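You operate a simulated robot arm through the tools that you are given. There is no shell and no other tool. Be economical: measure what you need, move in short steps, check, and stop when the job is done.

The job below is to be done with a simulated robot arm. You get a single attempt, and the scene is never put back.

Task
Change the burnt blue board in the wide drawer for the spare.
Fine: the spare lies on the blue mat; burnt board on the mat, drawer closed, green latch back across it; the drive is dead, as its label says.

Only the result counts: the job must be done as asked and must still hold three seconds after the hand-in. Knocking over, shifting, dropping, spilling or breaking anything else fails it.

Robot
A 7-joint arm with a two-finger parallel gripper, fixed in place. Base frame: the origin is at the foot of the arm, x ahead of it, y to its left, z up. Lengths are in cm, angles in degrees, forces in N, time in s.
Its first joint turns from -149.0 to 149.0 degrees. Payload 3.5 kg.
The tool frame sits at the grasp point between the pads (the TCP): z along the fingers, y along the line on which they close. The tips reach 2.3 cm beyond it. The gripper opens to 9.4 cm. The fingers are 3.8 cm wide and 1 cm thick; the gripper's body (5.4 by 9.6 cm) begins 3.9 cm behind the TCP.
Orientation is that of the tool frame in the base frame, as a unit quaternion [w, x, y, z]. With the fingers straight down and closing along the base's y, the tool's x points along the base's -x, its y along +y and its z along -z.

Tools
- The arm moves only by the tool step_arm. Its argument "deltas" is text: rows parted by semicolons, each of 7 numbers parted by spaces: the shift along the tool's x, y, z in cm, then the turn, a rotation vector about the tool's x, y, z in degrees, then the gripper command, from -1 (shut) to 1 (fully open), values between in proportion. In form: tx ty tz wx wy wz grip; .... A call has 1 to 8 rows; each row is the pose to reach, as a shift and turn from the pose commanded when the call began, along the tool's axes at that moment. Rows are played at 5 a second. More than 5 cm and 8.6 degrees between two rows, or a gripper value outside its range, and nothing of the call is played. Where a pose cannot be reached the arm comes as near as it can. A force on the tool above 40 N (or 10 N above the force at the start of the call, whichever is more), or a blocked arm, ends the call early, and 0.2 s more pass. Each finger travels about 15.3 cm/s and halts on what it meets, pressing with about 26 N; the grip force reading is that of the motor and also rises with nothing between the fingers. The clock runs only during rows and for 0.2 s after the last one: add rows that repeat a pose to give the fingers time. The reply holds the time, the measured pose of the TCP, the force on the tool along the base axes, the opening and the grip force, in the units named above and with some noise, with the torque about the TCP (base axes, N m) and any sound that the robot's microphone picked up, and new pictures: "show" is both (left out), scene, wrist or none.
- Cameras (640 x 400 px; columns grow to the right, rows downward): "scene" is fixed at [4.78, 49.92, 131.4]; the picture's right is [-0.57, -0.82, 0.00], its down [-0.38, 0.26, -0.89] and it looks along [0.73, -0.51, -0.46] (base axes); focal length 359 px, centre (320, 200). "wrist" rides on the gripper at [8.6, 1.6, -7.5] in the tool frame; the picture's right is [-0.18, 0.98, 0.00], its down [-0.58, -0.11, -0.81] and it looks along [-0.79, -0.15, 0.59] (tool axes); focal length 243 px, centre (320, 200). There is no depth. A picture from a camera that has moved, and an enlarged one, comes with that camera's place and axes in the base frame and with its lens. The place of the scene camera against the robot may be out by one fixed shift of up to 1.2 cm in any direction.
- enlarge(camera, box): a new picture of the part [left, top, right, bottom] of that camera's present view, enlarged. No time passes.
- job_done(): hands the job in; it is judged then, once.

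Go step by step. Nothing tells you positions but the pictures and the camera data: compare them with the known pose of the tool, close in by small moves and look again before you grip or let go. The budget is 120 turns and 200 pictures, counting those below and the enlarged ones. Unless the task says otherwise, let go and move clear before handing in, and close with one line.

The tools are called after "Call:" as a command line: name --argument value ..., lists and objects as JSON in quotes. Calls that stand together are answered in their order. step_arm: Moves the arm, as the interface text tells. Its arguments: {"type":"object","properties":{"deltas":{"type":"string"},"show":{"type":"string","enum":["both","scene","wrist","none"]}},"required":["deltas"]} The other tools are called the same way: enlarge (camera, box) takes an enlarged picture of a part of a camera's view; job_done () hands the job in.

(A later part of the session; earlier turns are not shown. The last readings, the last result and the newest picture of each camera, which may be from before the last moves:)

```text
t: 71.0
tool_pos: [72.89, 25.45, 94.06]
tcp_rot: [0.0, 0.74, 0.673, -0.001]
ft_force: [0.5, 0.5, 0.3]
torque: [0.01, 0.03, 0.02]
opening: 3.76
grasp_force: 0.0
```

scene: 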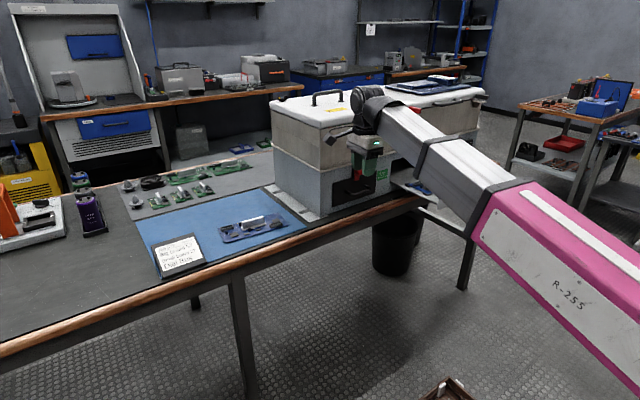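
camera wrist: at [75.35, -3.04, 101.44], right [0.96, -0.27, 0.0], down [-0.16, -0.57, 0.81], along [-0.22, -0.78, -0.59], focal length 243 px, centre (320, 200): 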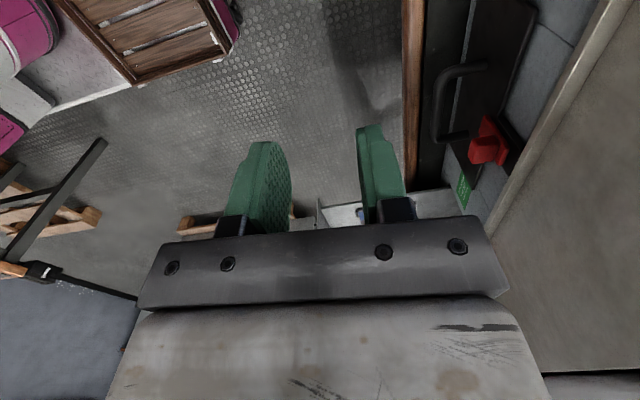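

Call:
step_arm --deltas "0.4 4.4 0 0 0 0 -0.2; 0.8 8.8 0 0 0 0 -0.2; 1.2 13 0 0 0 0 -0.2; 1.5 16.5 1 0 0 0 -0.2; 1.5 16.5 1 0 0 0 -0.2"

Call:
enlarge --camera "wrist" --box '[220, 0, 460, 150]'

```text
t: 72.2
tool_pos: [89.37, 25.5, 92.98]
tcp_rot: [-0.001, 0.739, 0.674, -0.001]
ft_force: [0.1, -0.2, 0.3]
torque: [-0.02, 0.01, -0.02]
opening: 3.76
grasp_force: 0.0
camera wrist: at [91.83, 33.98, 100.36], right [0.96, -0.27, 0.0], down [-0.16, -0.57, 0.81], along [-0.22, -0.78, -0.59], focal length 243 px, centre (320, 200)
```

scene: 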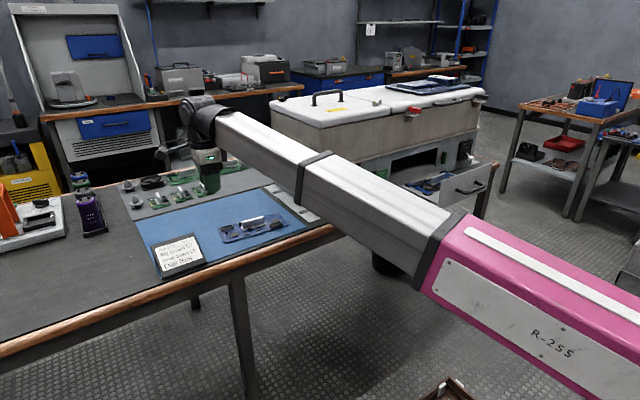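
wrist: 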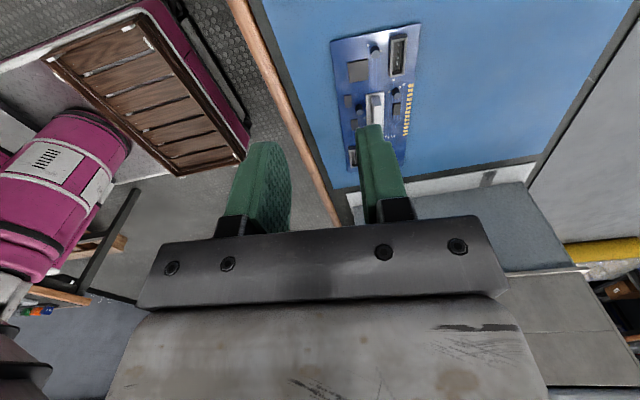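

```text
2.67 times, centred on (340, 75) of wrist
camera zoom: at [91.83, 33.98, 100.36], right [0.96, -0.27, 0.0], down [-0.16, -0.57, 0.81], along [-0.22, -0.78, -0.59], focal length 647 px, centre (267, 533)
```

zoom: 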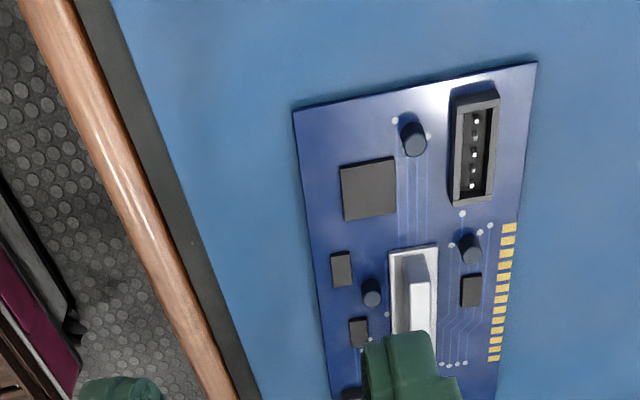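

The spare's orientation matches, and the tool yaw already matches its angle. Its heatsink is near (93.4, 13.3). Moving above it and partway down.

Call:
step_arm --deltas "-3.9 1.7 0 0 0 0 -0.2; -7.8 3.4 0 0 0 0 -0.2; -11.8 5.1 0 0 0 0 -0.2; -11.8 5.1 4 0 0 0 -0.2; -11.8 5.1 8 0 0 0 -0.2; -11.8 5.1 11.5 0 0 0 -0.2; -11.8 5.1 11.5 0 0 0 -0.2"

Call:
enlarge --camera "wrist" --box '[200, 40, 450, 196]'

```text
t: 73.8
tool_pos: [93.47, 13.25, 81.42]
tcp_rot: [-0.002, 0.739, 0.673, -0.001]
ft_force: [-0.6, -0.5, -0.4]
torque: [-0.03, 0.01, 0.01]
opening: 3.78
grasp_force: 0.1
camera wrist: at [95.93, 21.71, 88.94], right [0.96, -0.27, 0.0], down [-0.16, -0.57, 0.81], along [-0.22, -0.78, -0.59], focal length 243 px, centre (320, 200)
```

scene: 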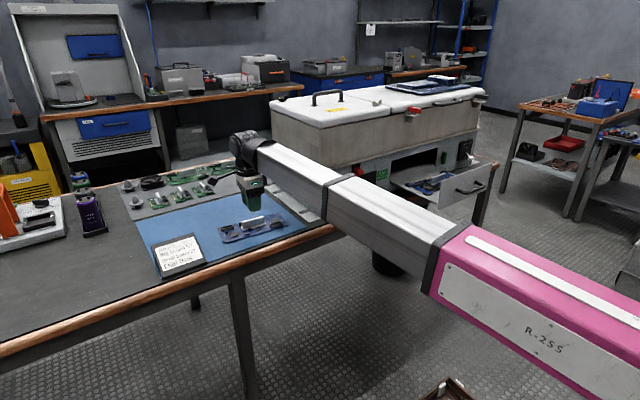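
wrist: 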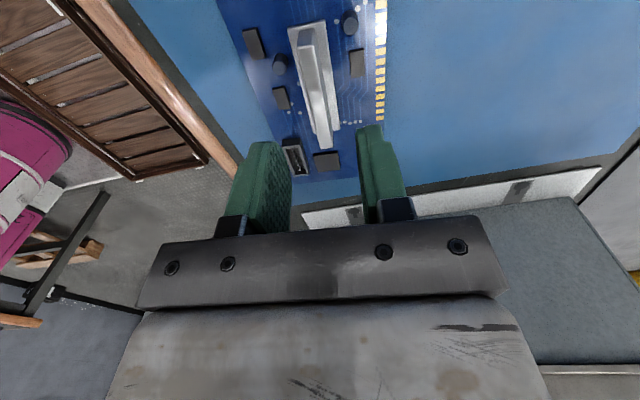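

```text
2.56 times, centred on (325, 118) of wrist
camera zoom: at [95.93, 21.71, 88.94], right [0.96, -0.27, 0.0], down [-0.16, -0.57, 0.81], along [-0.22, -0.78, -0.59], focal length 621 px, centre (307, 410)
```

zoom: 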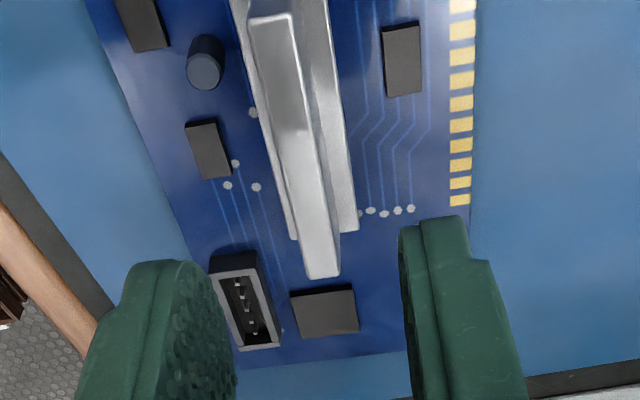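

Call:
step_arm --deltas "-0.4 -0.15 1.5 0 0 0 -0.4; -0.4 -0.15 3 0 0 0 -0.4; -0.4 -0.15 4.5 0 0 0 -0.4; -0.4 -0.15 4.5 0 0 0 -0.4" --show "wrist"

Call:
enlarge --camera "wrist" --box '[200, 40, 450, 196]'

```text
t: 74.8
tool_pos: [93.2, 12.73, 77.05]
tcp_rot: [-0.001, 0.739, 0.673, -0.001]
ft_force: [0.2, -1.2, 0.2]
torque: [-0.05, 0.02, 0.03]
opening: 2.81
grasp_force: 0.1
camera wrist: at [95.68, 21.3, 84.44], right [0.96, -0.27, 0.0], down [-0.16, -0.57, 0.81], along [-0.22, -0.78, -0.59], focal length 243 px, centre (320, 200)
```

wrist: 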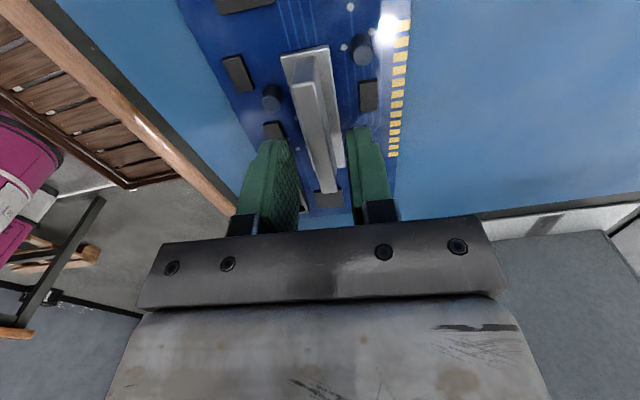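

```text
2.56 times, centred on (325, 118) of wrist
camera zoom: at [95.68, 21.3, 84.44], right [0.96, -0.27, 0.0], down [-0.16, -0.57, 0.81], along [-0.22, -0.78, -0.59], focal length 621 px, centre (307, 410)
```

zoom: 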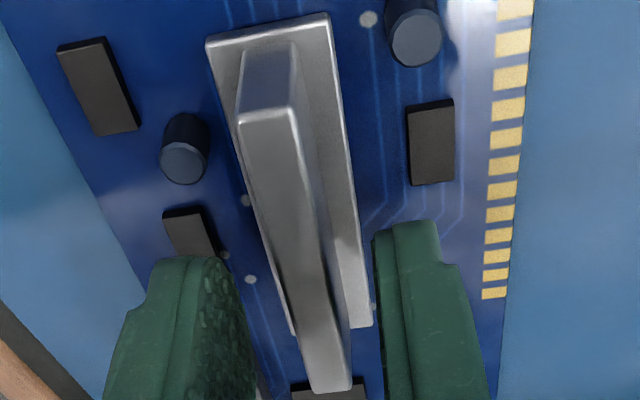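

Call:
step_arm --deltas "0 0 0.6 0 0 0 -0.4; 0 0 1.0 0 0 0 -0.4; 0 0 1.3 0 0 0 -0.4; 0 0 1.3 0 0 0 -0.4" --show "wrist"

Call:
enlarge --camera "wrist" --box '[200, 40, 450, 196]'

```text
t: 75.8
tool_pos: [93.18, 12.84, 75.56]
tcp_rot: [-0.001, 0.739, 0.674, -0.001]
ft_force: [-0.6, -0.6, -0.7]
torque: [0.03, 0.04, 0.0]
opening: 2.84
grasp_force: 0.0
camera wrist: at [95.67, 21.31, 83.1], right [0.96, -0.27, 0.0], down [-0.16, -0.57, 0.81], along [-0.22, -0.78, -0.59], focal length 243 px, centre (320, 200)
```

wrist: 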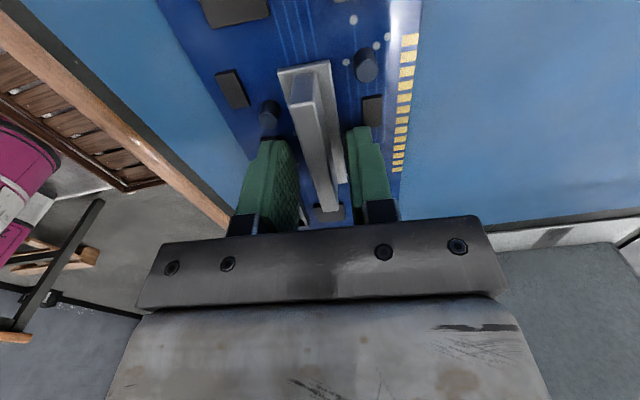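

```text
2.56 times, centred on (325, 118) of wrist
camera zoom: at [95.67, 21.31, 83.1], right [0.96, -0.27, 0.0], down [-0.16, -0.57, 0.81], along [-0.22, -0.78, -0.59], focal length 621 px, centre (307, 410)
```

zoom: 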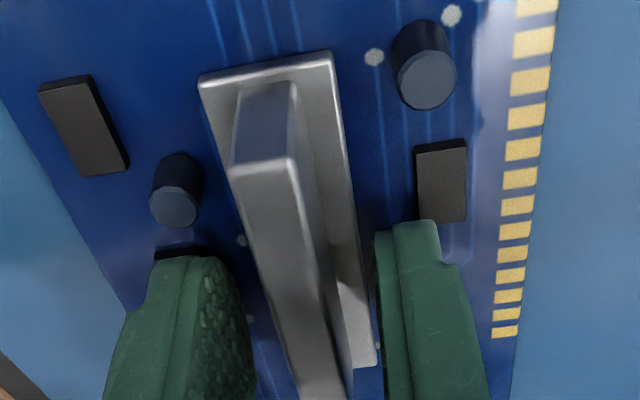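

Call:
step_arm --deltas "0 0 0.2 0 0 0 -0.4; 0 0 0.4 0 0 0 -0.4; 0 0 0.4 0 0 0 -0.4" --show "wrist"

Call:
enlarge --camera "wrist" --box '[200, 40, 450, 196]'

```text
t: 76.6
tool_pos: [93.1, 12.9, 75.35]
tcp_rot: [-0.001, 0.739, 0.673, -0.001]
ft_force: [0.6, 0.5, -0.1]
torque: [0.0, 0.04, 0.01]
opening: 2.85
grasp_force: 0.0
camera wrist: at [95.65, 21.32, 82.7], right [0.96, -0.27, 0.0], down [-0.16, -0.57, 0.81], along [-0.22, -0.78, -0.59], focal length 243 px, centre (320, 200)
```

wrist: 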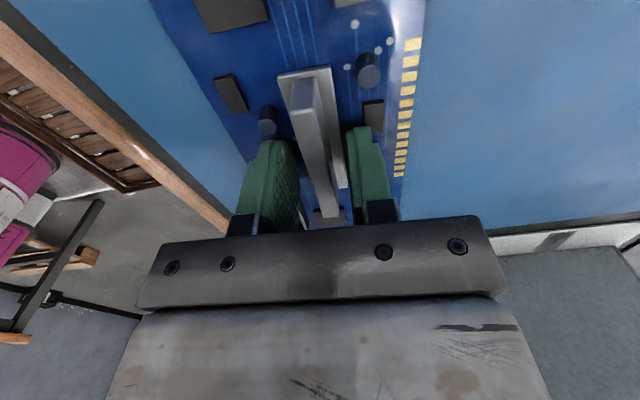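

```text
2.56 times, centred on (325, 118) of wrist
camera zoom: at [95.65, 21.32, 82.7], right [0.96, -0.27, 0.0], down [-0.16, -0.57, 0.81], along [-0.22, -0.78, -0.59], focal length 621 px, centre (307, 410)
```

zoom: 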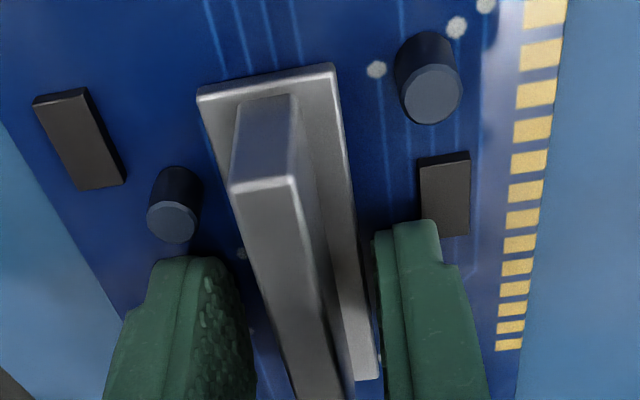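

Call:
step_arm --deltas "0 0 0.2 0 0 0 -0.4; 0 0 0.2 0 0 0 -0.8; 0 0 0.2 0 0 0 -1; 0 0 0.2 0 0 0 -1; 0 0 0.2 0 0 0 -1; 0 0 0 0 0 0 -1; 0 0 -0.3 0 0 0 -1; 0 0 -0.3 0 0 0 -1" --show "wrist"

Call:
enlarge --camera "wrist" --box '[200, 40, 450, 196]'

```text
t: 78.4
tool_pos: [93.22, 12.83, 75.59]
tcp_rot: [-0.001, 0.739, 0.674, -0.001]
ft_force: [0.1, 0.5, -1.9]
torque: [0.04, -0.01, 0.01]
opening: 0.97
grasp_force: 26.1
camera wrist: at [95.67, 21.34, 83.03], right [0.96, -0.27, 0.0], down [-0.16, -0.57, 0.81], along [-0.22, -0.78, -0.59], focal length 243 px, centre (320, 200)
```

wrist: 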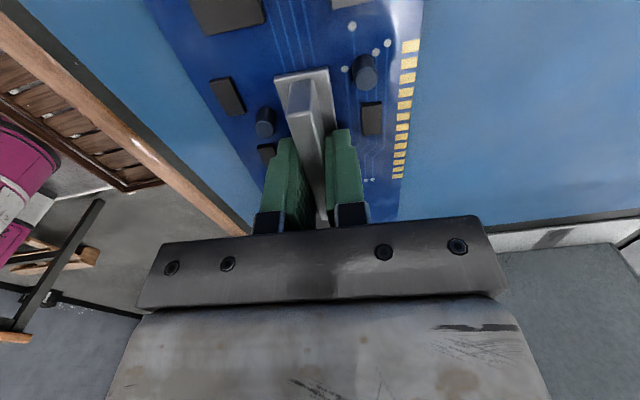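

```text
2.56 times, centred on (325, 118) of wrist
camera zoom: at [95.67, 21.34, 83.03], right [0.96, -0.27, 0.0], down [-0.16, -0.57, 0.81], along [-0.22, -0.78, -0.59], focal length 621 px, centre (307, 410)
```

zoom: 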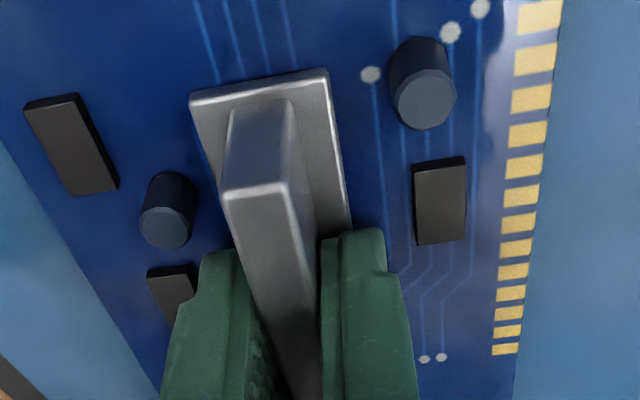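

The spare is held, and its view in the grip matches the burnt board's exactly. I'll lift it, turn it 90° and set it on the mat's right side to make room.

Call:
step_arm --deltas "0 0 -4 0 0 0 -1; 0 0 -8.5 0 0 0 -1; 0 0 -8.5 0 0 -8 -1; 0 0 -8.5 0 0 -16 -1; 0 0 -8.5 0 0 -24 -1; 0 0 -8.5 0 0 -32 -1; 0 0 -8.5 0 0 -40 -1; 0 0 -8.5 0 0 -48 -1" --show "none"

Call:
step_arm --deltas "0 0 0 0 0 -8 -1; 0 0 0 0 0 -16 -1; 0 0 0 0 0 -24 -1; 0 0 0 0 0 -32 -1; 0 0 0 0 0 -40 -1; 0 0 0 0 0 -46.7 -1; 0 0 0 0 0 -46.7 -1"

```text
t: 80.2
tool_pos: [93.15, 12.82, 84.07]
tcp_rot: [-0.002, 0.4, 0.916, -0.001]
ft_force: [0.8, 0.7, -1.8]
torque: [0.01, -0.03, 0.0]
opening: 0.96
grasp_force: 25.7
```

```text
t: 81.8
tool_pos: [93.17, 12.7, 84.17]
tcp_rot: [-0.001, 0.004, 1.0, 0.0]
ft_force: [0.1, -0.7, -1.5]
torque: [0.0, 0.0, -0.02]
opening: 0.96
grasp_force: 26.0
camera wrist: at [84.64, 14.53, 91.54], right [0.19, 0.98, 0.0], down [0.58, -0.11, 0.8], along [0.79, -0.16, -0.59], focal length 243 px, centre (320, 200)
```

scene: 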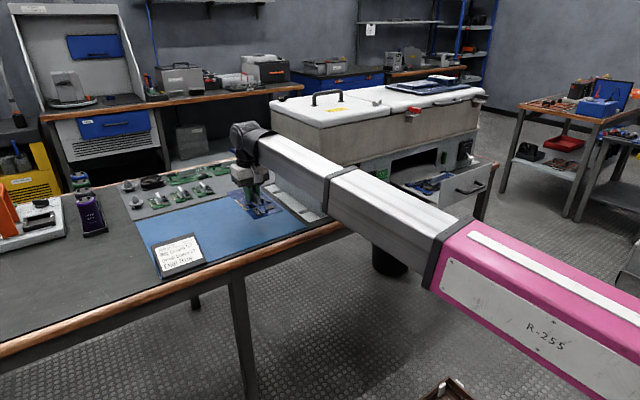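
wrist: 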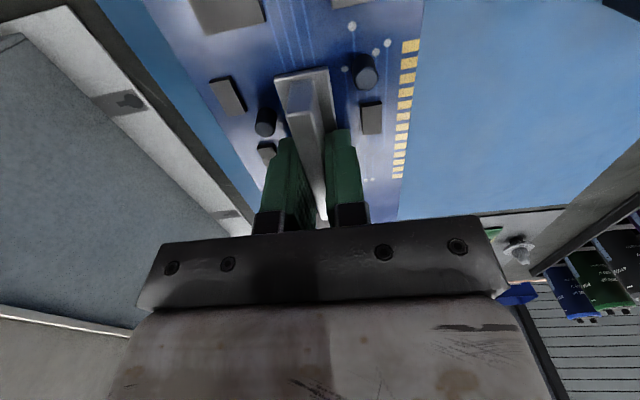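

Call:
step_arm --deltas "-0.9 -2.8 0 0 0 0 -1; -1.8 -5.7 0 0 0 0 -1; -1.8 -5.7 3 0 0 0 -1; -1.8 -5.7 6 0 0 0 -1; -1.8 -5.7 7.7 0 0 0 -1; -1.8 -5.7 8.4 0 0 0 -1; -1.8 -5.7 8.7 0 0 0 -1; -1.8 -5.7 8.7 0 0 0 -1"

```text
t: 83.6
tool_pos: [94.98, 6.98, 75.42]
tcp_rot: [-0.001, 0.005, 1.0, 0.0]
ft_force: [-0.4, 0.3, -0.9]
torque: [0.02, 0.0, 0.02]
opening: 0.96
grasp_force: 26.3
camera wrist: at [86.36, 8.82, 82.86], right [0.19, 0.98, 0.0], down [0.58, -0.12, 0.8], along [0.79, -0.16, -0.59], focal length 243 px, centre (320, 200)
```

scene: 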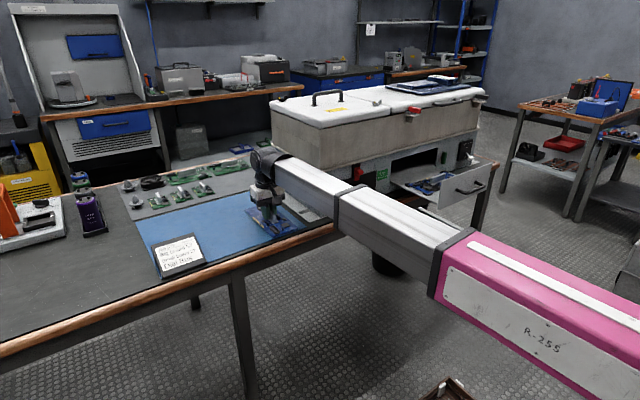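
wrist: 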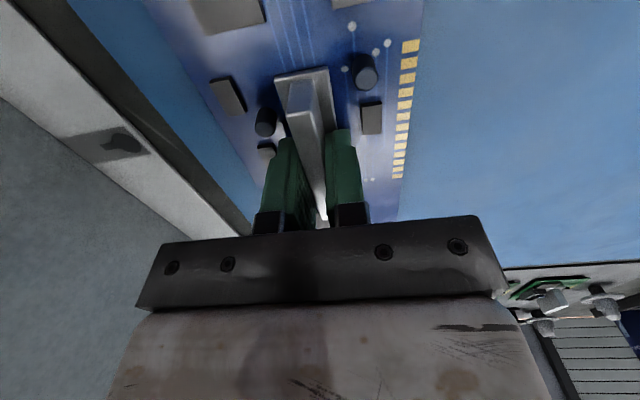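

Call:
step_arm --deltas "0 0 0.1 0 0 0 -1; 0 0 0.2 0 0 0 -1; 0 0 0.3 0 0 0 -1; 0 0 0.3 0 0 0 -1" --show "none"

```text
t: 84.6
tool_pos: [94.95, 7.06, 75.05]
tcp_rot: [-0.001, 0.005, 1.0, 0.0]
ft_force: [-0.4, -0.7, 7.8]
torque: [-0.01, -0.76, -0.04]
opening: 0.96
grasp_force: 25.4
```

Contact is felt at 8 N, so I'll release and rise, then look.

Call:
step_arm --deltas "0 0 0 0 0 0 -0.85; 0 0 0 0 0 0 -0.7; 0 0 0 0 0 0 -0.45; 0 0 0 0 0 0 -0.45; 0 0 -2 0 0 0 -0.45; 0 0 -6 0 0 0 -0.45; 0 0 -10 0 0 0 -0.45; 0 0 -14 0 0 0 -0.45"

Call:
enlarge --camera "scene" --box '[130, 180, 330, 300]'

```text
t: 86.4
tool_pos: [94.99, 7.01, 89.04]
tcp_rot: [-0.002, 0.005, 1.0, 0.0]
ft_force: [0.1, -0.2, -0.3]
torque: [0.01, 0.02, -0.03]
opening: 2.61
grasp_force: 0.0
camera wrist: at [86.39, 8.84, 96.46], right [0.19, 0.98, 0.0], down [0.58, -0.12, 0.8], along [0.79, -0.16, -0.59], focal length 243 px, centre (320, 200)
```

scene: 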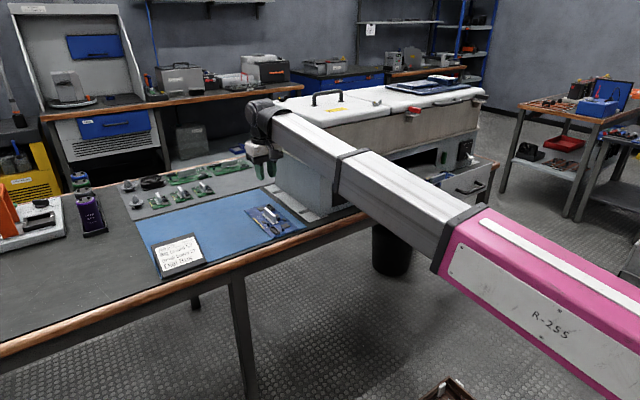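
wrist: 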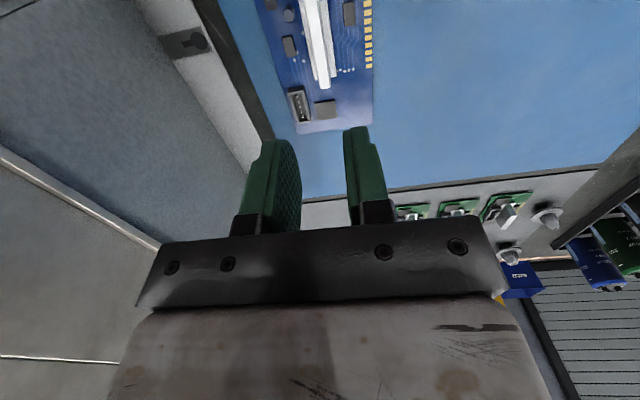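

```text
3.20 times, centred on (230, 240) of scene
camera zoom: at [4.78, 49.92, 131.4], right [-0.57, -0.82, 0.0], down [-0.38, 0.26, -0.89], along [0.73, -0.51, -0.46], focal length 1148 px, centre (608, 72)
```

zoom: 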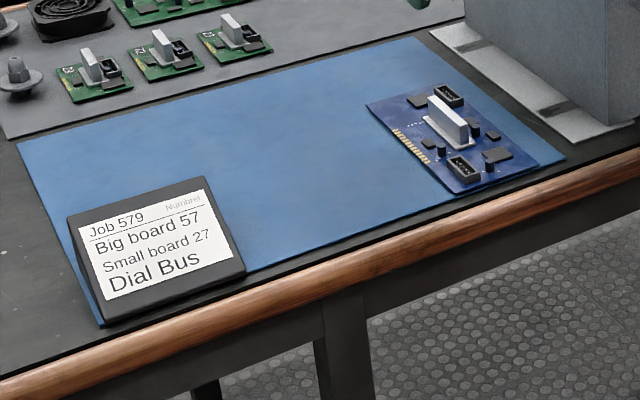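

There is plenty of room now. I'll go back to the drawer for the burnt board: first retreat.

Call:
step_arm --deltas "4 0 -2 0 0 0 -0.45; 8 0 -4 0 0 0 -0.45; 12 0 -6 0 0 0 -0.45; 16 0 -6 0 0 0 -0.45; 20 0 -6 0 0 0 -0.45; 24 -1 -6 0 0 0 -0.45; 24.5 -5 -6 0 0 0 -0.45; 24.5 -9 -6 0 0 0 -0.45" --show "none"

```text
t: 88.2
tool_pos: [70.42, -1.58, 95.2]
tcp_rot: [-0.001, 0.004, 1.0, -0.001]
ft_force: [-0.7, 0.1, 1.4]
torque: [0.01, 0.02, 0.0]
opening: 2.57
grasp_force: 0.0
```

Call:
step_arm --deltas "0 -3.75 0 0 0 8 -0.45; 0 -7.5 0 0 0 16 -0.45; 0 -11.25 0 0 0 24 -0.45; 0 -15 0 0 0 32 -0.45; 0 -18.75 0 0 0 40 -0.45; 0 -22.5 0 0 0 48 -0.45; 0 -26.25 0 0 0 56 -0.45; 0 -30 0 0 0 64 -0.45" --show "none"

```text
t: 90.0
tool_pos: [70.09, -31.65, 95.13]
tcp_rot: [-0.002, 0.535, 0.845, -0.001]
ft_force: [1.2, -0.7, 0.8]
torque: [0.01, -0.01, 0.02]
opening: 2.6
grasp_force: 0.0
```

Call:
step_arm --deltas "0 0 0 0 0 8 -0.45; 0 0 0 0 0 16 -0.45; 0 0 0 0 0 24 -0.45; 0 0 0 0 0 24.9 -0.45; 0 0 0 0 0 24.9 -0.45" --show "none"

```text
t: 91.2
tool_pos: [69.99, -31.66, 95.15]
tcp_rot: [-0.001, 0.704, 0.71, 0.0]
ft_force: [-0.8, -0.1, -0.2]
torque: [0.0, 0.0, 0.01]
opening: 2.61
grasp_force: 0.0
```

Call:
step_arm --deltas "-4.6 1.5 0 0 0 0 -0.45; -9.2 3 0 0 0 0 -0.45; -13.8 4.6 0 0 0 0 -0.45; -18.4 6.1 0 0 0 0 -0.45; -18.85 6.25 4 0 0 0 -0.45; -18.85 6.25 8 0 0 0 -0.45; -18.85 6.25 11 0 0 0 -0.45; -18.85 6.25 11 0 0 0 -0.45" --show "wrist"

```text
t: 93.0
tool_pos: [76.45, -50.41, 84.0]
tcp_rot: [-0.001, 0.704, 0.71, -0.002]
ft_force: [0.5, 0.1, 0.2]
torque: [0.01, -0.01, -0.02]
opening: 2.57
grasp_force: 0.1
camera wrist: at [78.04, -41.74, 91.52], right [0.98, -0.18, 0.0], down [-0.1, -0.58, 0.81], along [-0.14, -0.79, -0.59], focal length 243 px, centre (320, 200)
```

wrist: 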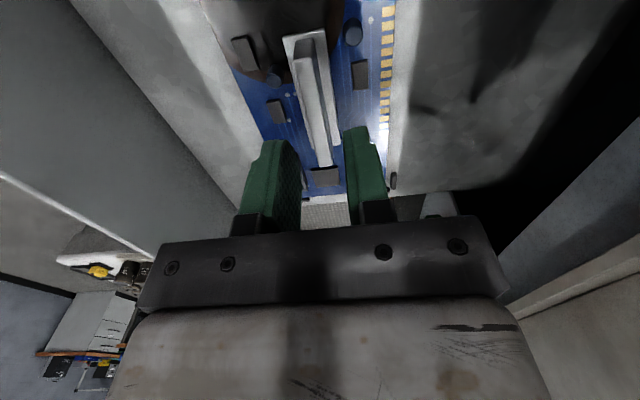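

Aligned with the heatsink again. Descending to grip depth, closing and lifting slightly.

Call:
step_arm --deltas "0 0 1.5 0 0 0 -0.45; 0 0 3 0 0 0 -0.45; 0 0 3.8 0 0 0 -0.45; 0 0 4.15 0 0 0 -0.45; 0 0 4.15 0 0 0 -0.8; 0 0 4.15 0 0 0 -1; 0 0 4.15 0 0 0 -1; 0 0 4.15 0 0 0 -1" --show "wrist"

```text
t: 94.8
tool_pos: [76.41, -50.43, 79.95]
tcp_rot: [-0.001, 0.704, 0.71, -0.001]
ft_force: [0.6, -0.2, 0.3]
torque: [-0.06, 0.02, -0.03]
opening: 0.97
grasp_force: 26.4
camera wrist: at [78.03, -41.74, 87.38], right [0.98, -0.18, 0.0], down [-0.1, -0.58, 0.81], along [-0.14, -0.79, -0.59], focal length 243 px, centre (320, 200)
```

wrist: 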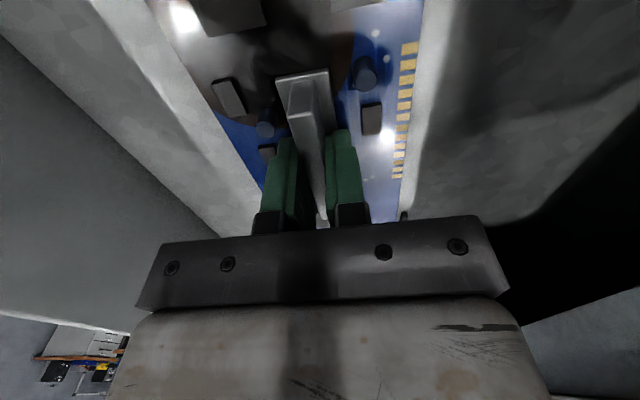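

Call:
step_arm --deltas "0 0 -0.3 0 0 0 -1; 0 0 -0.7 0 0 0 -1; 0 0 -1.4 0 0 0 -1; 0 0 -2.5 0 0 0 -1; 0 0 -5 0 0 0 -1; 0 -1 -8 0 0 0 -1; 0 -3 -11.5 0 0 0 -1; 0 -6 -15 0 0 0 -1" --show "wrist"

```text
t: 96.6
tool_pos: [70.52, -50.46, 95.01]
tcp_rot: [-0.002, 0.704, 0.71, -0.001]
ft_force: [-0.6, 1.1, -1.2]
torque: [0.0, 0.01, -0.01]
opening: 0.96
grasp_force: 26.2
camera wrist: at [72.05, -41.74, 102.47], right [0.98, -0.18, 0.0], down [-0.1, -0.58, 0.81], along [-0.14, -0.79, -0.59], focal length 243 px, centre (320, 200)
```

wrist: 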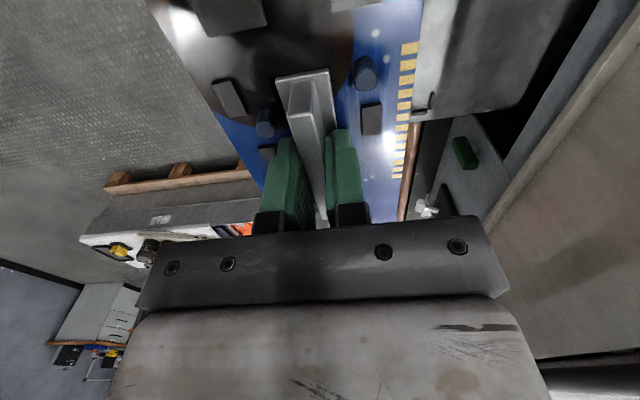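

Held. Carrying the burnt board across towards the mat.

Call:
step_arm --deltas "4.8 0 0 0 0 0 -1; 9.6 0 0 0 0 0 -1; 14.4 0 0 0 0 0 -1; 19.2 0 0 0 0 0 -1; 24 0 0 0 0 0 -1; 28.8 0 0 0 0 0 -1; 33.6 0 0 0 0 0 -1; 38.4 0 0 0 0 0 -1" --show "none"

```text
t: 98.4
tool_pos: [70.11, -12.24, 94.94]
tcp_rot: [-0.001, 0.705, 0.709, -0.001]
ft_force: [0.3, 0.1, -0.8]
torque: [-0.03, 0.01, -0.03]
opening: 0.97
grasp_force: 26.0
```

Call:
step_arm --deltas "4.2 0 0 0 0 -8 -1; 8.4 0 0 0 0 -16 -1; 12.6 0 0 0 0 -24 -1; 16.8 0 0 0 0 -32 -1; 21 0 0 0 0 -40 -1; 25.2 0 0 0 0 -48 -1; 29.4 0 0 0 0 -56 -1; 33.4 0 0 0 0 -64 -1" --show "none"

```text
t: 100.2
tool_pos: [69.82, 21.3, 95.05]
tcp_rot: [-0.002, 0.22, 0.976, 0.0]
ft_force: [-0.6, -0.1, -1.6]
torque: [0.01, -0.01, 0.04]
opening: 0.97
grasp_force: 26.1
```

Call:
step_arm --deltas "0 0 0 0 0 -8 -1; 0 0 0 0 0 -16 -1; 0 0 0 0 0 -25.2 -1; 0 0 0 0 0 -25.2 -1" --show "none"

```text
refused: row 3 steps farther than a row can; nothing moved
```

Call:
step_arm --deltas "0 0 0 0 0 -8.4 -1; 0 0 0 0 0 -16.8 -1; 0 0 0 0 0 -25.2 -1; 0 0 0 0 0 -25.2 -1" --show "none"

```text
t: 101.2
tool_pos: [69.87, 21.29, 94.94]
tcp_rot: [-0.002, 0.002, 1.0, 0.0]
ft_force: [0.2, 0.0, -1.7]
torque: [-0.03, 0.01, 0.0]
opening: 0.94
grasp_force: 26.5
```

Call:
step_arm --deltas "-4.6 -0.2 0 0 0 0 -1; -9.2 -0.4 0 0 0 0 -1; -13.8 -0.6 0 0 0 0 -1; -18.2 -0.8 1.5 0 0 0 -1; -22.4 -1 3.5 0 0 0 -1; -24.8 -1.3 6.5 0 0 0 -1; -24.8 -1.3 10.5 0 0 0 -1; -24.8 -1.3 14 0 0 0 -1"

```text
t: 103.0
tool_pos: [94.51, 19.83, 80.91]
tcp_rot: [-0.001, 0.002, 1.0, 0.0]
ft_force: [-0.7, -0.1, -1.4]
torque: [-0.01, -0.03, -0.02]
opening: 0.98
grasp_force: 25.6
camera wrist: at [85.99, 21.59, 88.38], right [0.19, 0.98, 0.0], down [0.58, -0.11, 0.8], along [0.79, -0.15, -0.59], focal length 243 px, centre (320, 200)
```

scene: 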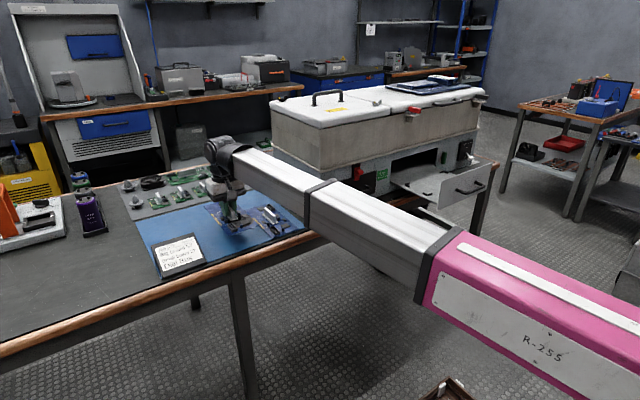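
wrist: 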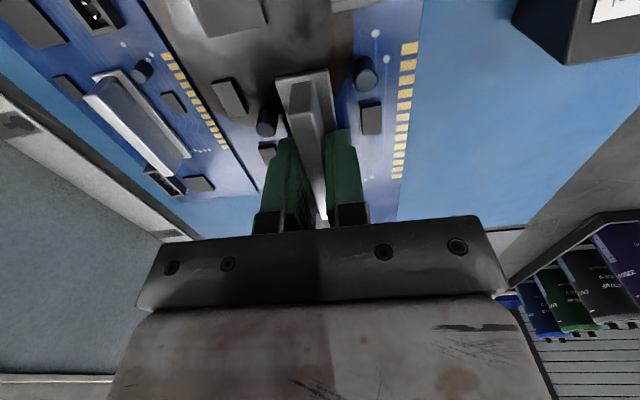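

Call:
step_arm --deltas "0 0.5 2 0 0 0 -1; 0 0.5 4 0 0 0 -1; 0 0.5 5 0 0 0 -1; 0 0.5 5.5 0 0 0 -1; 0 0.5 5.7 0 0 0 -1; 0 0.5 5.8 0 0 0 -1; 0 0.5 5.8 0 0 0 -1" --show "wrist"

```text
t: 104.6
tool_pos: [94.48, 20.42, 75.13]
tcp_rot: [-0.001, 0.003, 1.0, 0.0]
ft_force: [-0.5, 0.3, 10.1]
torque: [-0.01, -0.79, 0.0]
opening: 0.97
grasp_force: 25.8
camera wrist: at [86.02, 22.08, 82.67], right [0.19, 0.98, 0.0], down [0.58, -0.11, 0.81], along [0.79, -0.15, -0.59], focal length 243 px, centre (320, 200)
```

wrist: 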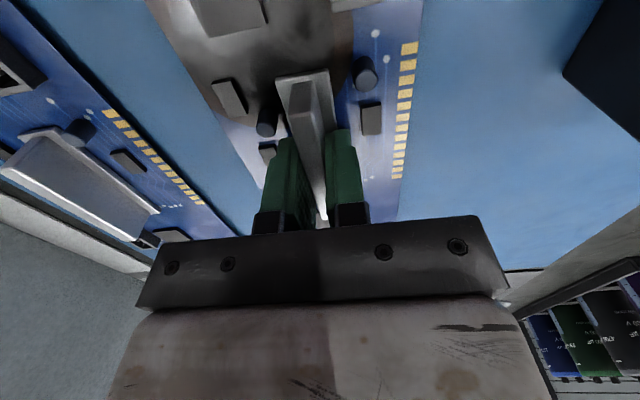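

The burnt board is down on the mat with a clear gap to the spare. Releasing and rising.

Call:
step_arm --deltas "0 0 0 0 0 0 -0.85; 0 0 0 0 0 0 -0.7; 0 0 0 0 0 0 -0.45; 0 0 0 0 0 0 -0.45; 0 0 -2 0 0 0 -0.45; 0 0 -6 0 0 0 -0.45; 0 -4 -8 0 0 0 -0.45; 0 -8 -8 0 0 0 -0.45"

Call:
enlarge --camera "scene" --box '[130, 180, 330, 300]'

```text
t: 106.4
tool_pos: [94.45, 12.19, 83.09]
tcp_rot: [-0.002, 0.002, 1.0, 0.0]
ft_force: [0.4, 0.0, 0.0]
torque: [-0.02, 0.0, 0.0]
opening: 2.56
grasp_force: 0.1
camera wrist: at [85.96, 14.0, 90.64], right [0.19, 0.98, 0.0], down [0.58, -0.11, 0.8], along [0.79, -0.15, -0.59], focal length 243 px, centre (320, 200)
```

scene: 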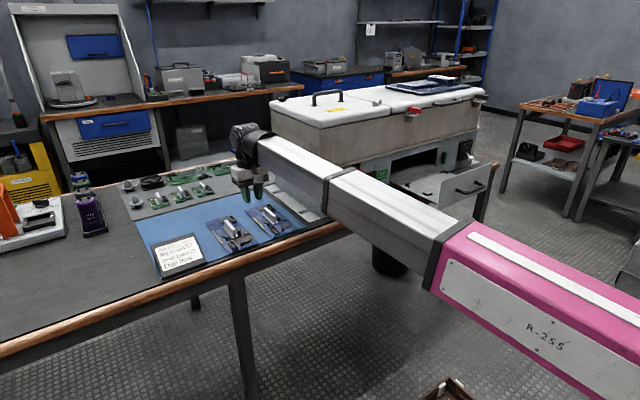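
wrist: 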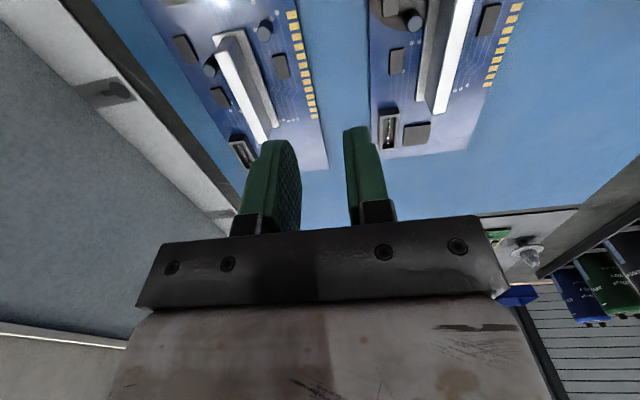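

```text
3.20 times, centred on (230, 240) of scene
camera zoom: at [4.78, 49.92, 131.4], right [-0.57, -0.82, 0.0], down [-0.38, 0.26, -0.89], along [0.73, -0.51, -0.46], focal length 1148 px, centre (608, 72)
```

zoom: 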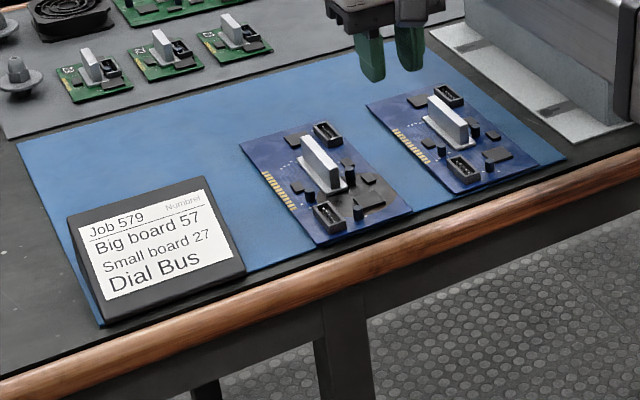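

Both boards lie well apart. Now picking up the spare at (95.0, 7.0).

Call:
step_arm --deltas "-0.5 -2.6 0 0 0 0.3 -0.45; -0.5 -5.15 0 0 0 0.3 -0.45; -0.5 -5.15 3 0 0 0.3 -0.45; -0.5 -5.15 5.5 0 0 0.3 -0.45; -0.5 -5.15 5.5 0 0 0.3 -0.45" --show "wrist"

```text
t: 107.6
tool_pos: [95.04, 7.09, 77.68]
tcp_rot: [-0.002, 0.005, 1.0, 0.0]
ft_force: [-0.8, 0.0, -1.0]
torque: [0.04, -0.01, 0.0]
opening: 2.6
grasp_force: 0.0
camera wrist: at [86.46, 8.93, 85.15], right [0.19, 0.98, 0.0], down [0.58, -0.12, 0.8], along [0.79, -0.16, -0.59], focal length 243 px, centre (320, 200)
```

wrist: 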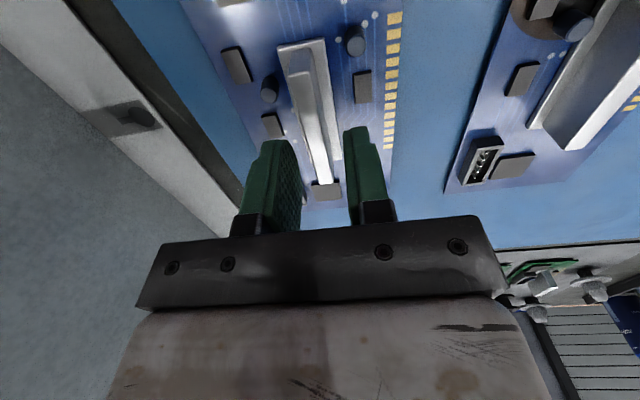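

Call:
step_arm --deltas "0 0 1.2 0 0 0 -0.45; 0 0 2.1 0 0 0 -0.45; 0 0 2.5 0 0 0 -0.45; 0 0 2.5 0 0 0 -0.8; 0 0 2.5 0 0 0 -1; 0 0 2.5 0 0 0 -1; 0 0 2.5 0 0 0 -1; 0 0 2.2 0 0 0 -1" --show "wrist"

Call:
enlarge --camera "wrist" --box '[200, 40, 450, 196]'

```text
t: 109.4
tool_pos: [94.97, 7.19, 75.29]
tcp_rot: [-0.002, 0.005, 1.0, 0.0]
ft_force: [-0.6, 0.1, -1.2]
torque: [-0.02, -0.01, 0.04]
opening: 0.96
grasp_force: 26.0
camera wrist: at [86.47, 8.99, 82.87], right [0.19, 0.98, 0.0], down [0.58, -0.12, 0.8], along [0.79, -0.16, -0.59], focal length 243 px, centre (320, 200)
```

wrist: 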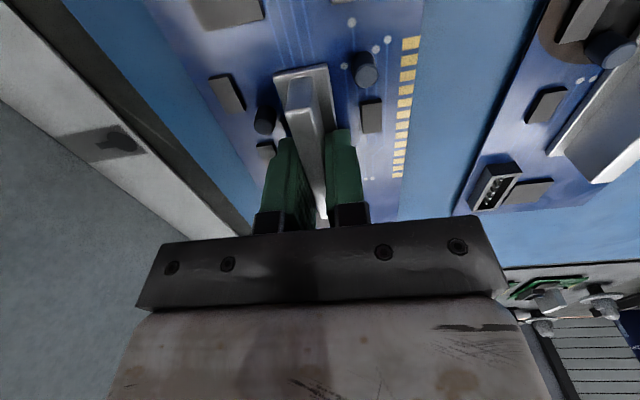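

```text
2.56 times, centred on (325, 118) of wrist
camera zoom: at [86.47, 8.99, 82.87], right [0.19, 0.98, 0.0], down [0.58, -0.12, 0.8], along [0.79, -0.16, -0.59], focal length 621 px, centre (307, 410)
```

zoom: 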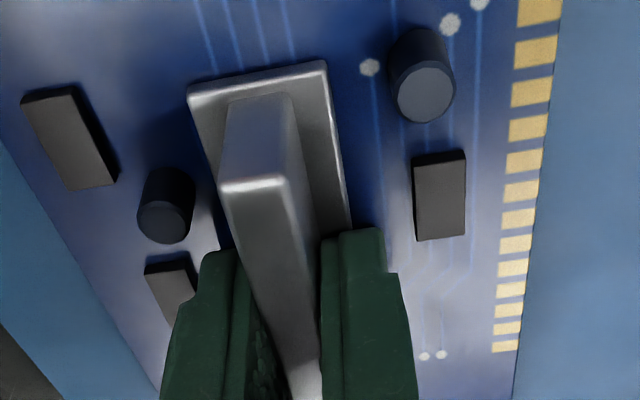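

Gripped the same way as before. Lifting and retreating towards the robot.

Call:
step_arm --deltas "0 0 -0.6 0 0 0 -1; 0 0 -2.5 0 0 0 -1; 0 0 -6.5 0 0 0 -1; 0 0 -11 0 0 0 -1; 1 0 -15.5 0 0 0 -1; 4 0 -19 0 0 0 -1; 8.5 0 -19.7 0 0 0 -1; 13.2 0 -19.7 0 0 0 -1" --show "wrist"

```text
t: 111.2
tool_pos: [81.79, 7.25, 95.26]
tcp_rot: [-0.001, 0.006, 1.0, 0.0]
ft_force: [0.4, 0.1, -0.2]
torque: [-0.03, 0.02, -0.02]
opening: 0.98
grasp_force: 25.3
camera wrist: at [73.33, 9.09, 102.73], right [0.2, 0.98, 0.0], down [0.58, -0.12, 0.8], along [0.79, -0.16, -0.59], focal length 243 px, centre (320, 200)
```

wrist: 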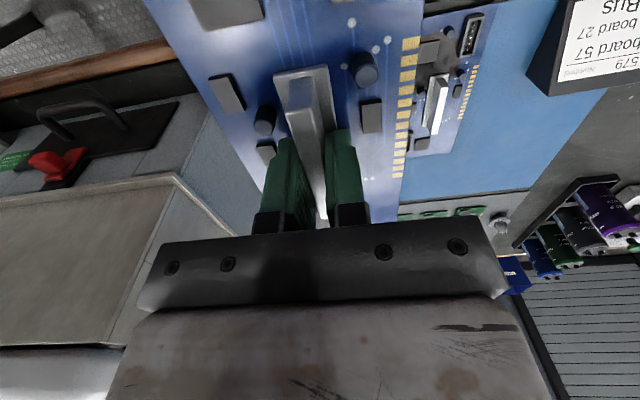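

Call:
step_arm --deltas "4 0 0 0 0 0 -1; 8 0 0 0 0 0 -1; 11.6 0 0 0 0 0 -1; 11.6 -4.5 0 0 0 0 -1; 11.6 -9 0 0 0 0 -1; 11.6 -13.5 0 0 0 0 -1; 11.6 -18 0 0 0 0 -1" --show "none"

```text
t: 112.8
tool_pos: [70.25, -10.61, 95.26]
tcp_rot: [-0.002, 0.005, 1.0, 0.0]
ft_force: [0.3, -0.3, -2.1]
torque: [0.01, -0.05, -0.01]
opening: 0.96
grasp_force: 26.3
```

Call:
step_arm --deltas "0 -2.6 0 0 0 8 -1; 0 -5.2 0 0 0 16 -1; 0 -7.8 0 0 0 24 -1; 0 -10.4 0 0 0 32 -1; 0 -13 0 0 0 40 -1; 0 -15.6 0 0 0 48 -1; 0 -18.2 0 0 0 56 -1; 0 -21 0 0 0 64 -1" --show "none"

```text
t: 114.6
tool_pos: [69.82, -31.48, 95.12]
tcp_rot: [-0.001, 0.535, 0.845, -0.001]
ft_force: [-0.6, -1.1, -2.3]
torque: [0.0, -0.01, -0.01]
opening: 0.97
grasp_force: 26.0
```

Call:
step_arm --deltas "0 0 0 0 0 8.2 -1; 0 0 0 0 0 16.4 -1; 0 0 0 0 0 24.8 -1; 0 0 0 0 0 24.8 -1" --show "none"

```text
t: 115.6
tool_pos: [69.72, -31.51, 95.05]
tcp_rot: [-0.002, 0.704, 0.711, -0.001]
ft_force: [-0.2, 0.2, -2.2]
torque: [-0.01, 0.02, 0.0]
opening: 0.97
grasp_force: 25.8
```

Call:
step_arm --deltas "-4.6 1.6 0 0 0 0 -1; -9.2 3.2 0 0 0 0 -1; -13.8 4.8 0 0 0 0 -1; -18.4 6.3 0 0 0 0 -1; -18.98 6.53 4 0 0 0 -1; -18.98 6.53 8 0 0 0 -1; -18.98 6.53 11 0 0 0 -1; -18.98 6.53 11 0 0 0 -1"

Call:
enlarge --camera "scene" --box '[390, 140, 490, 210]'

```text
t: 117.4
tool_pos: [76.55, -50.49, 83.94]
tcp_rot: [-0.001, 0.703, 0.711, -0.001]
ft_force: [0.1, 0.4, -1.9]
torque: [-0.02, -0.03, -0.02]
opening: 0.97
grasp_force: 26.0
camera wrist: at [78.15, -41.75, 91.51], right [0.98, -0.17, 0.0], down [-0.1, -0.58, 0.81], along [-0.14, -0.79, -0.59], focal length 243 px, centre (320, 200)
```

scene: 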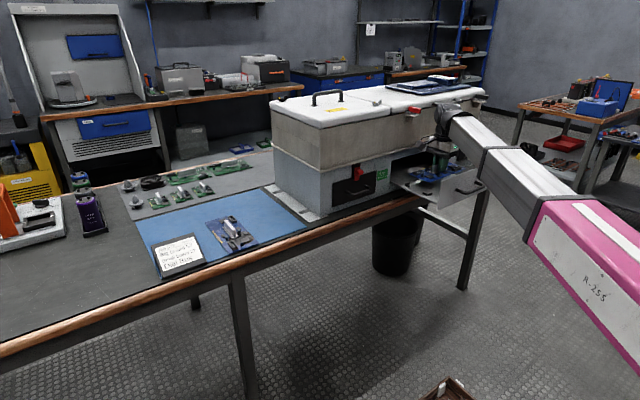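
wrist: 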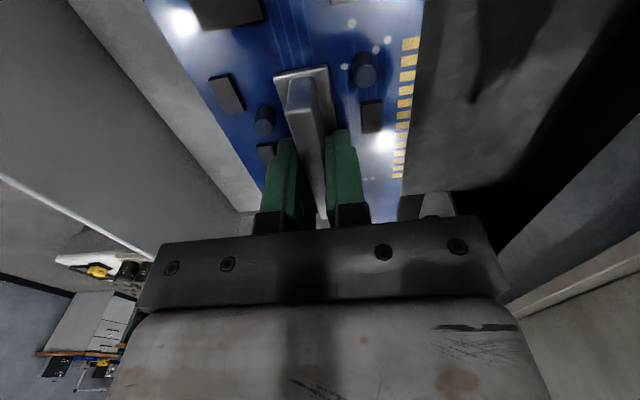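

```text
5.71 times, centred on (440, 175) of scene
camera zoom: at [4.78, 49.92, 131.4], right [-0.57, -0.82, 0.0], down [-0.38, 0.26, -0.89], along [0.73, -0.51, -0.46], focal length 2050 px, centre (-366, 343)
```

zoom: 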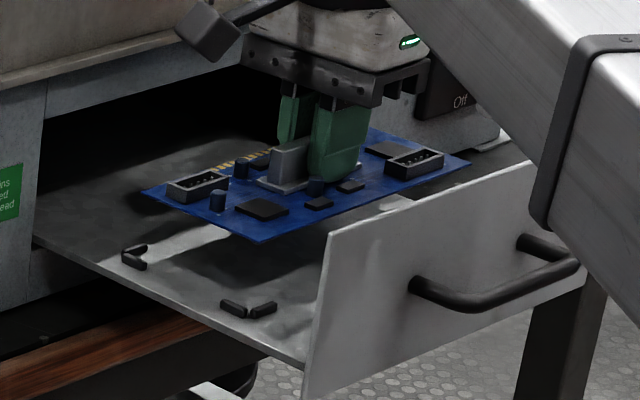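

Call:
step_arm --deltas "0.05 -0.1 1.5 0 0 0.2 -1; 0.05 -0.1 2.8 0 0 0.2 -1; 0.05 -0.1 3.4 0 0 0.2 -1; 0.05 -0.1 3.6 0 0 0.2 -1; 0.05 -0.1 3.6 0 0 0.2 -1"

Call:
enlarge --camera "scene" --box '[390, 140, 490, 210]'

```text
t: 118.6
tool_pos: [76.45, -50.45, 80.53]
tcp_rot: [-0.001, 0.705, 0.71, 0.0]
ft_force: [0.4, 0.3, -1.5]
torque: [-0.05, 0.04, 0.03]
opening: 0.95
grasp_force: 26.0
camera wrist: at [78.08, -41.67, 87.94], right [0.98, -0.18, 0.0], down [-0.1, -0.58, 0.81], along [-0.15, -0.79, -0.59], focal length 243 px, centre (320, 200)
```

scene: 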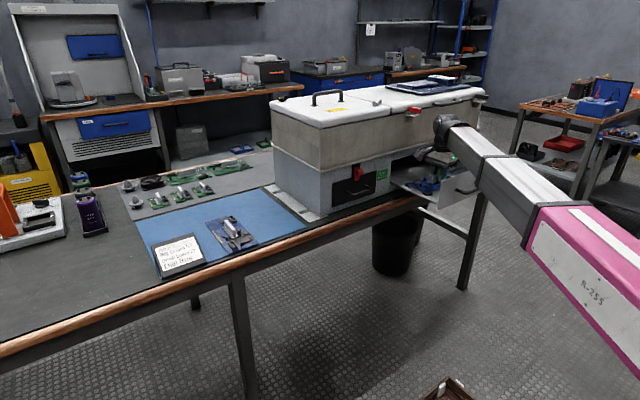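
wrist: 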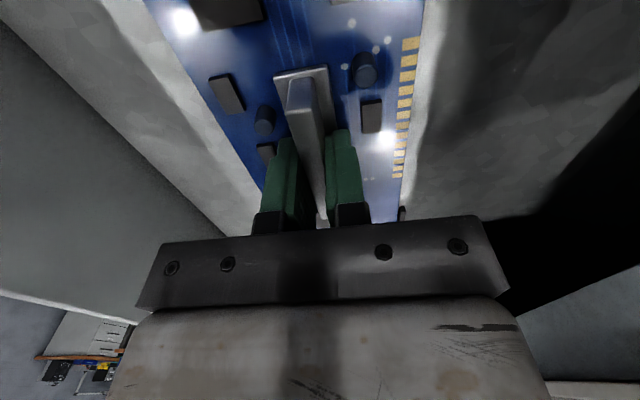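

```text
5.71 times, centred on (440, 175) of scene
camera zoom: at [4.78, 49.92, 131.4], right [-0.57, -0.82, 0.0], down [-0.38, 0.26, -0.89], along [0.73, -0.51, -0.46], focal length 2050 px, centre (-366, 343)
```

zoom: 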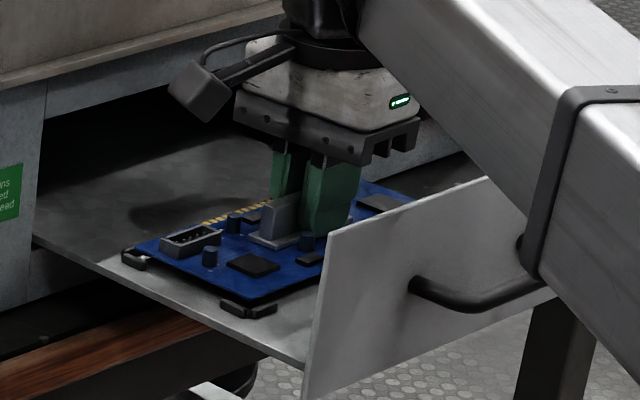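

Good alignment with the corner stops. Lowering the last half centimetre slowly.

Call:
step_arm --deltas "0 0 0.15 0 0 0 -1; 0 0 0.3 0 0 0 -1; 0 0 0.45 0 0 0 -1; 0 0 0.45 0 0 0 -1" --show "scene"

Call:
enlarge --camera "scene" --box '[400, 165, 450, 205]'

```text
t: 119.6
tool_pos: [76.52, -50.46, 80.06]
tcp_rot: [-0.001, 0.705, 0.709, -0.001]
ft_force: [0.1, -0.5, -1.8]
torque: [0.0, 0.02, 0.0]
opening: 0.95
grasp_force: 26.4
```

scene: 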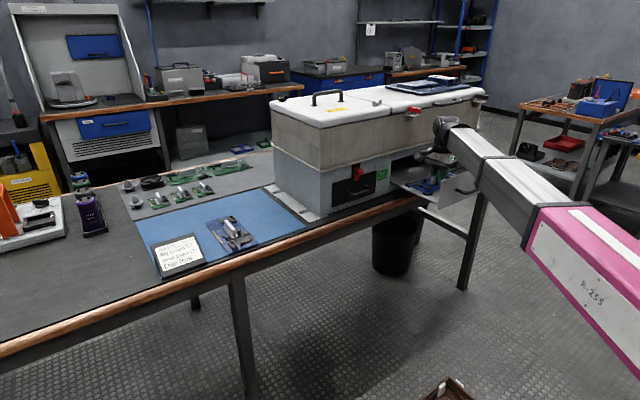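

```text
10.00 times, centred on (425, 185) of scene
camera zoom: at [4.78, 49.92, 131.4], right [-0.57, -0.82, 0.0], down [-0.38, 0.26, -0.89], along [0.73, -0.51, -0.46], focal length 3587 px, centre (-730, 350)
```

zoom: 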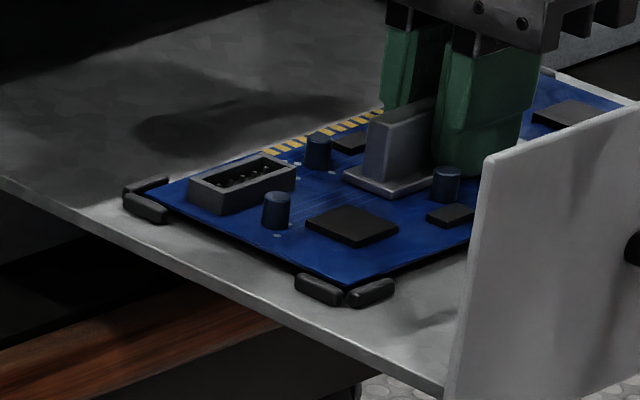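

Call:
step_arm --deltas "0 0 0.1 0 0 0 -1; 0 0 0.2 0 0 0 -1; 0 0 0.25 0 0 0 -1; 0 0 0.25 0 0 0 -1" --show "none"

```text
t: 120.6
tool_pos: [76.34, -50.37, 79.82]
tcp_rot: [-0.002, 0.704, 0.71, -0.001]
ft_force: [0.9, -1.8, 0.9]
torque: [0.3, -0.16, -0.02]
opening: 0.98
grasp_force: 26.3
```

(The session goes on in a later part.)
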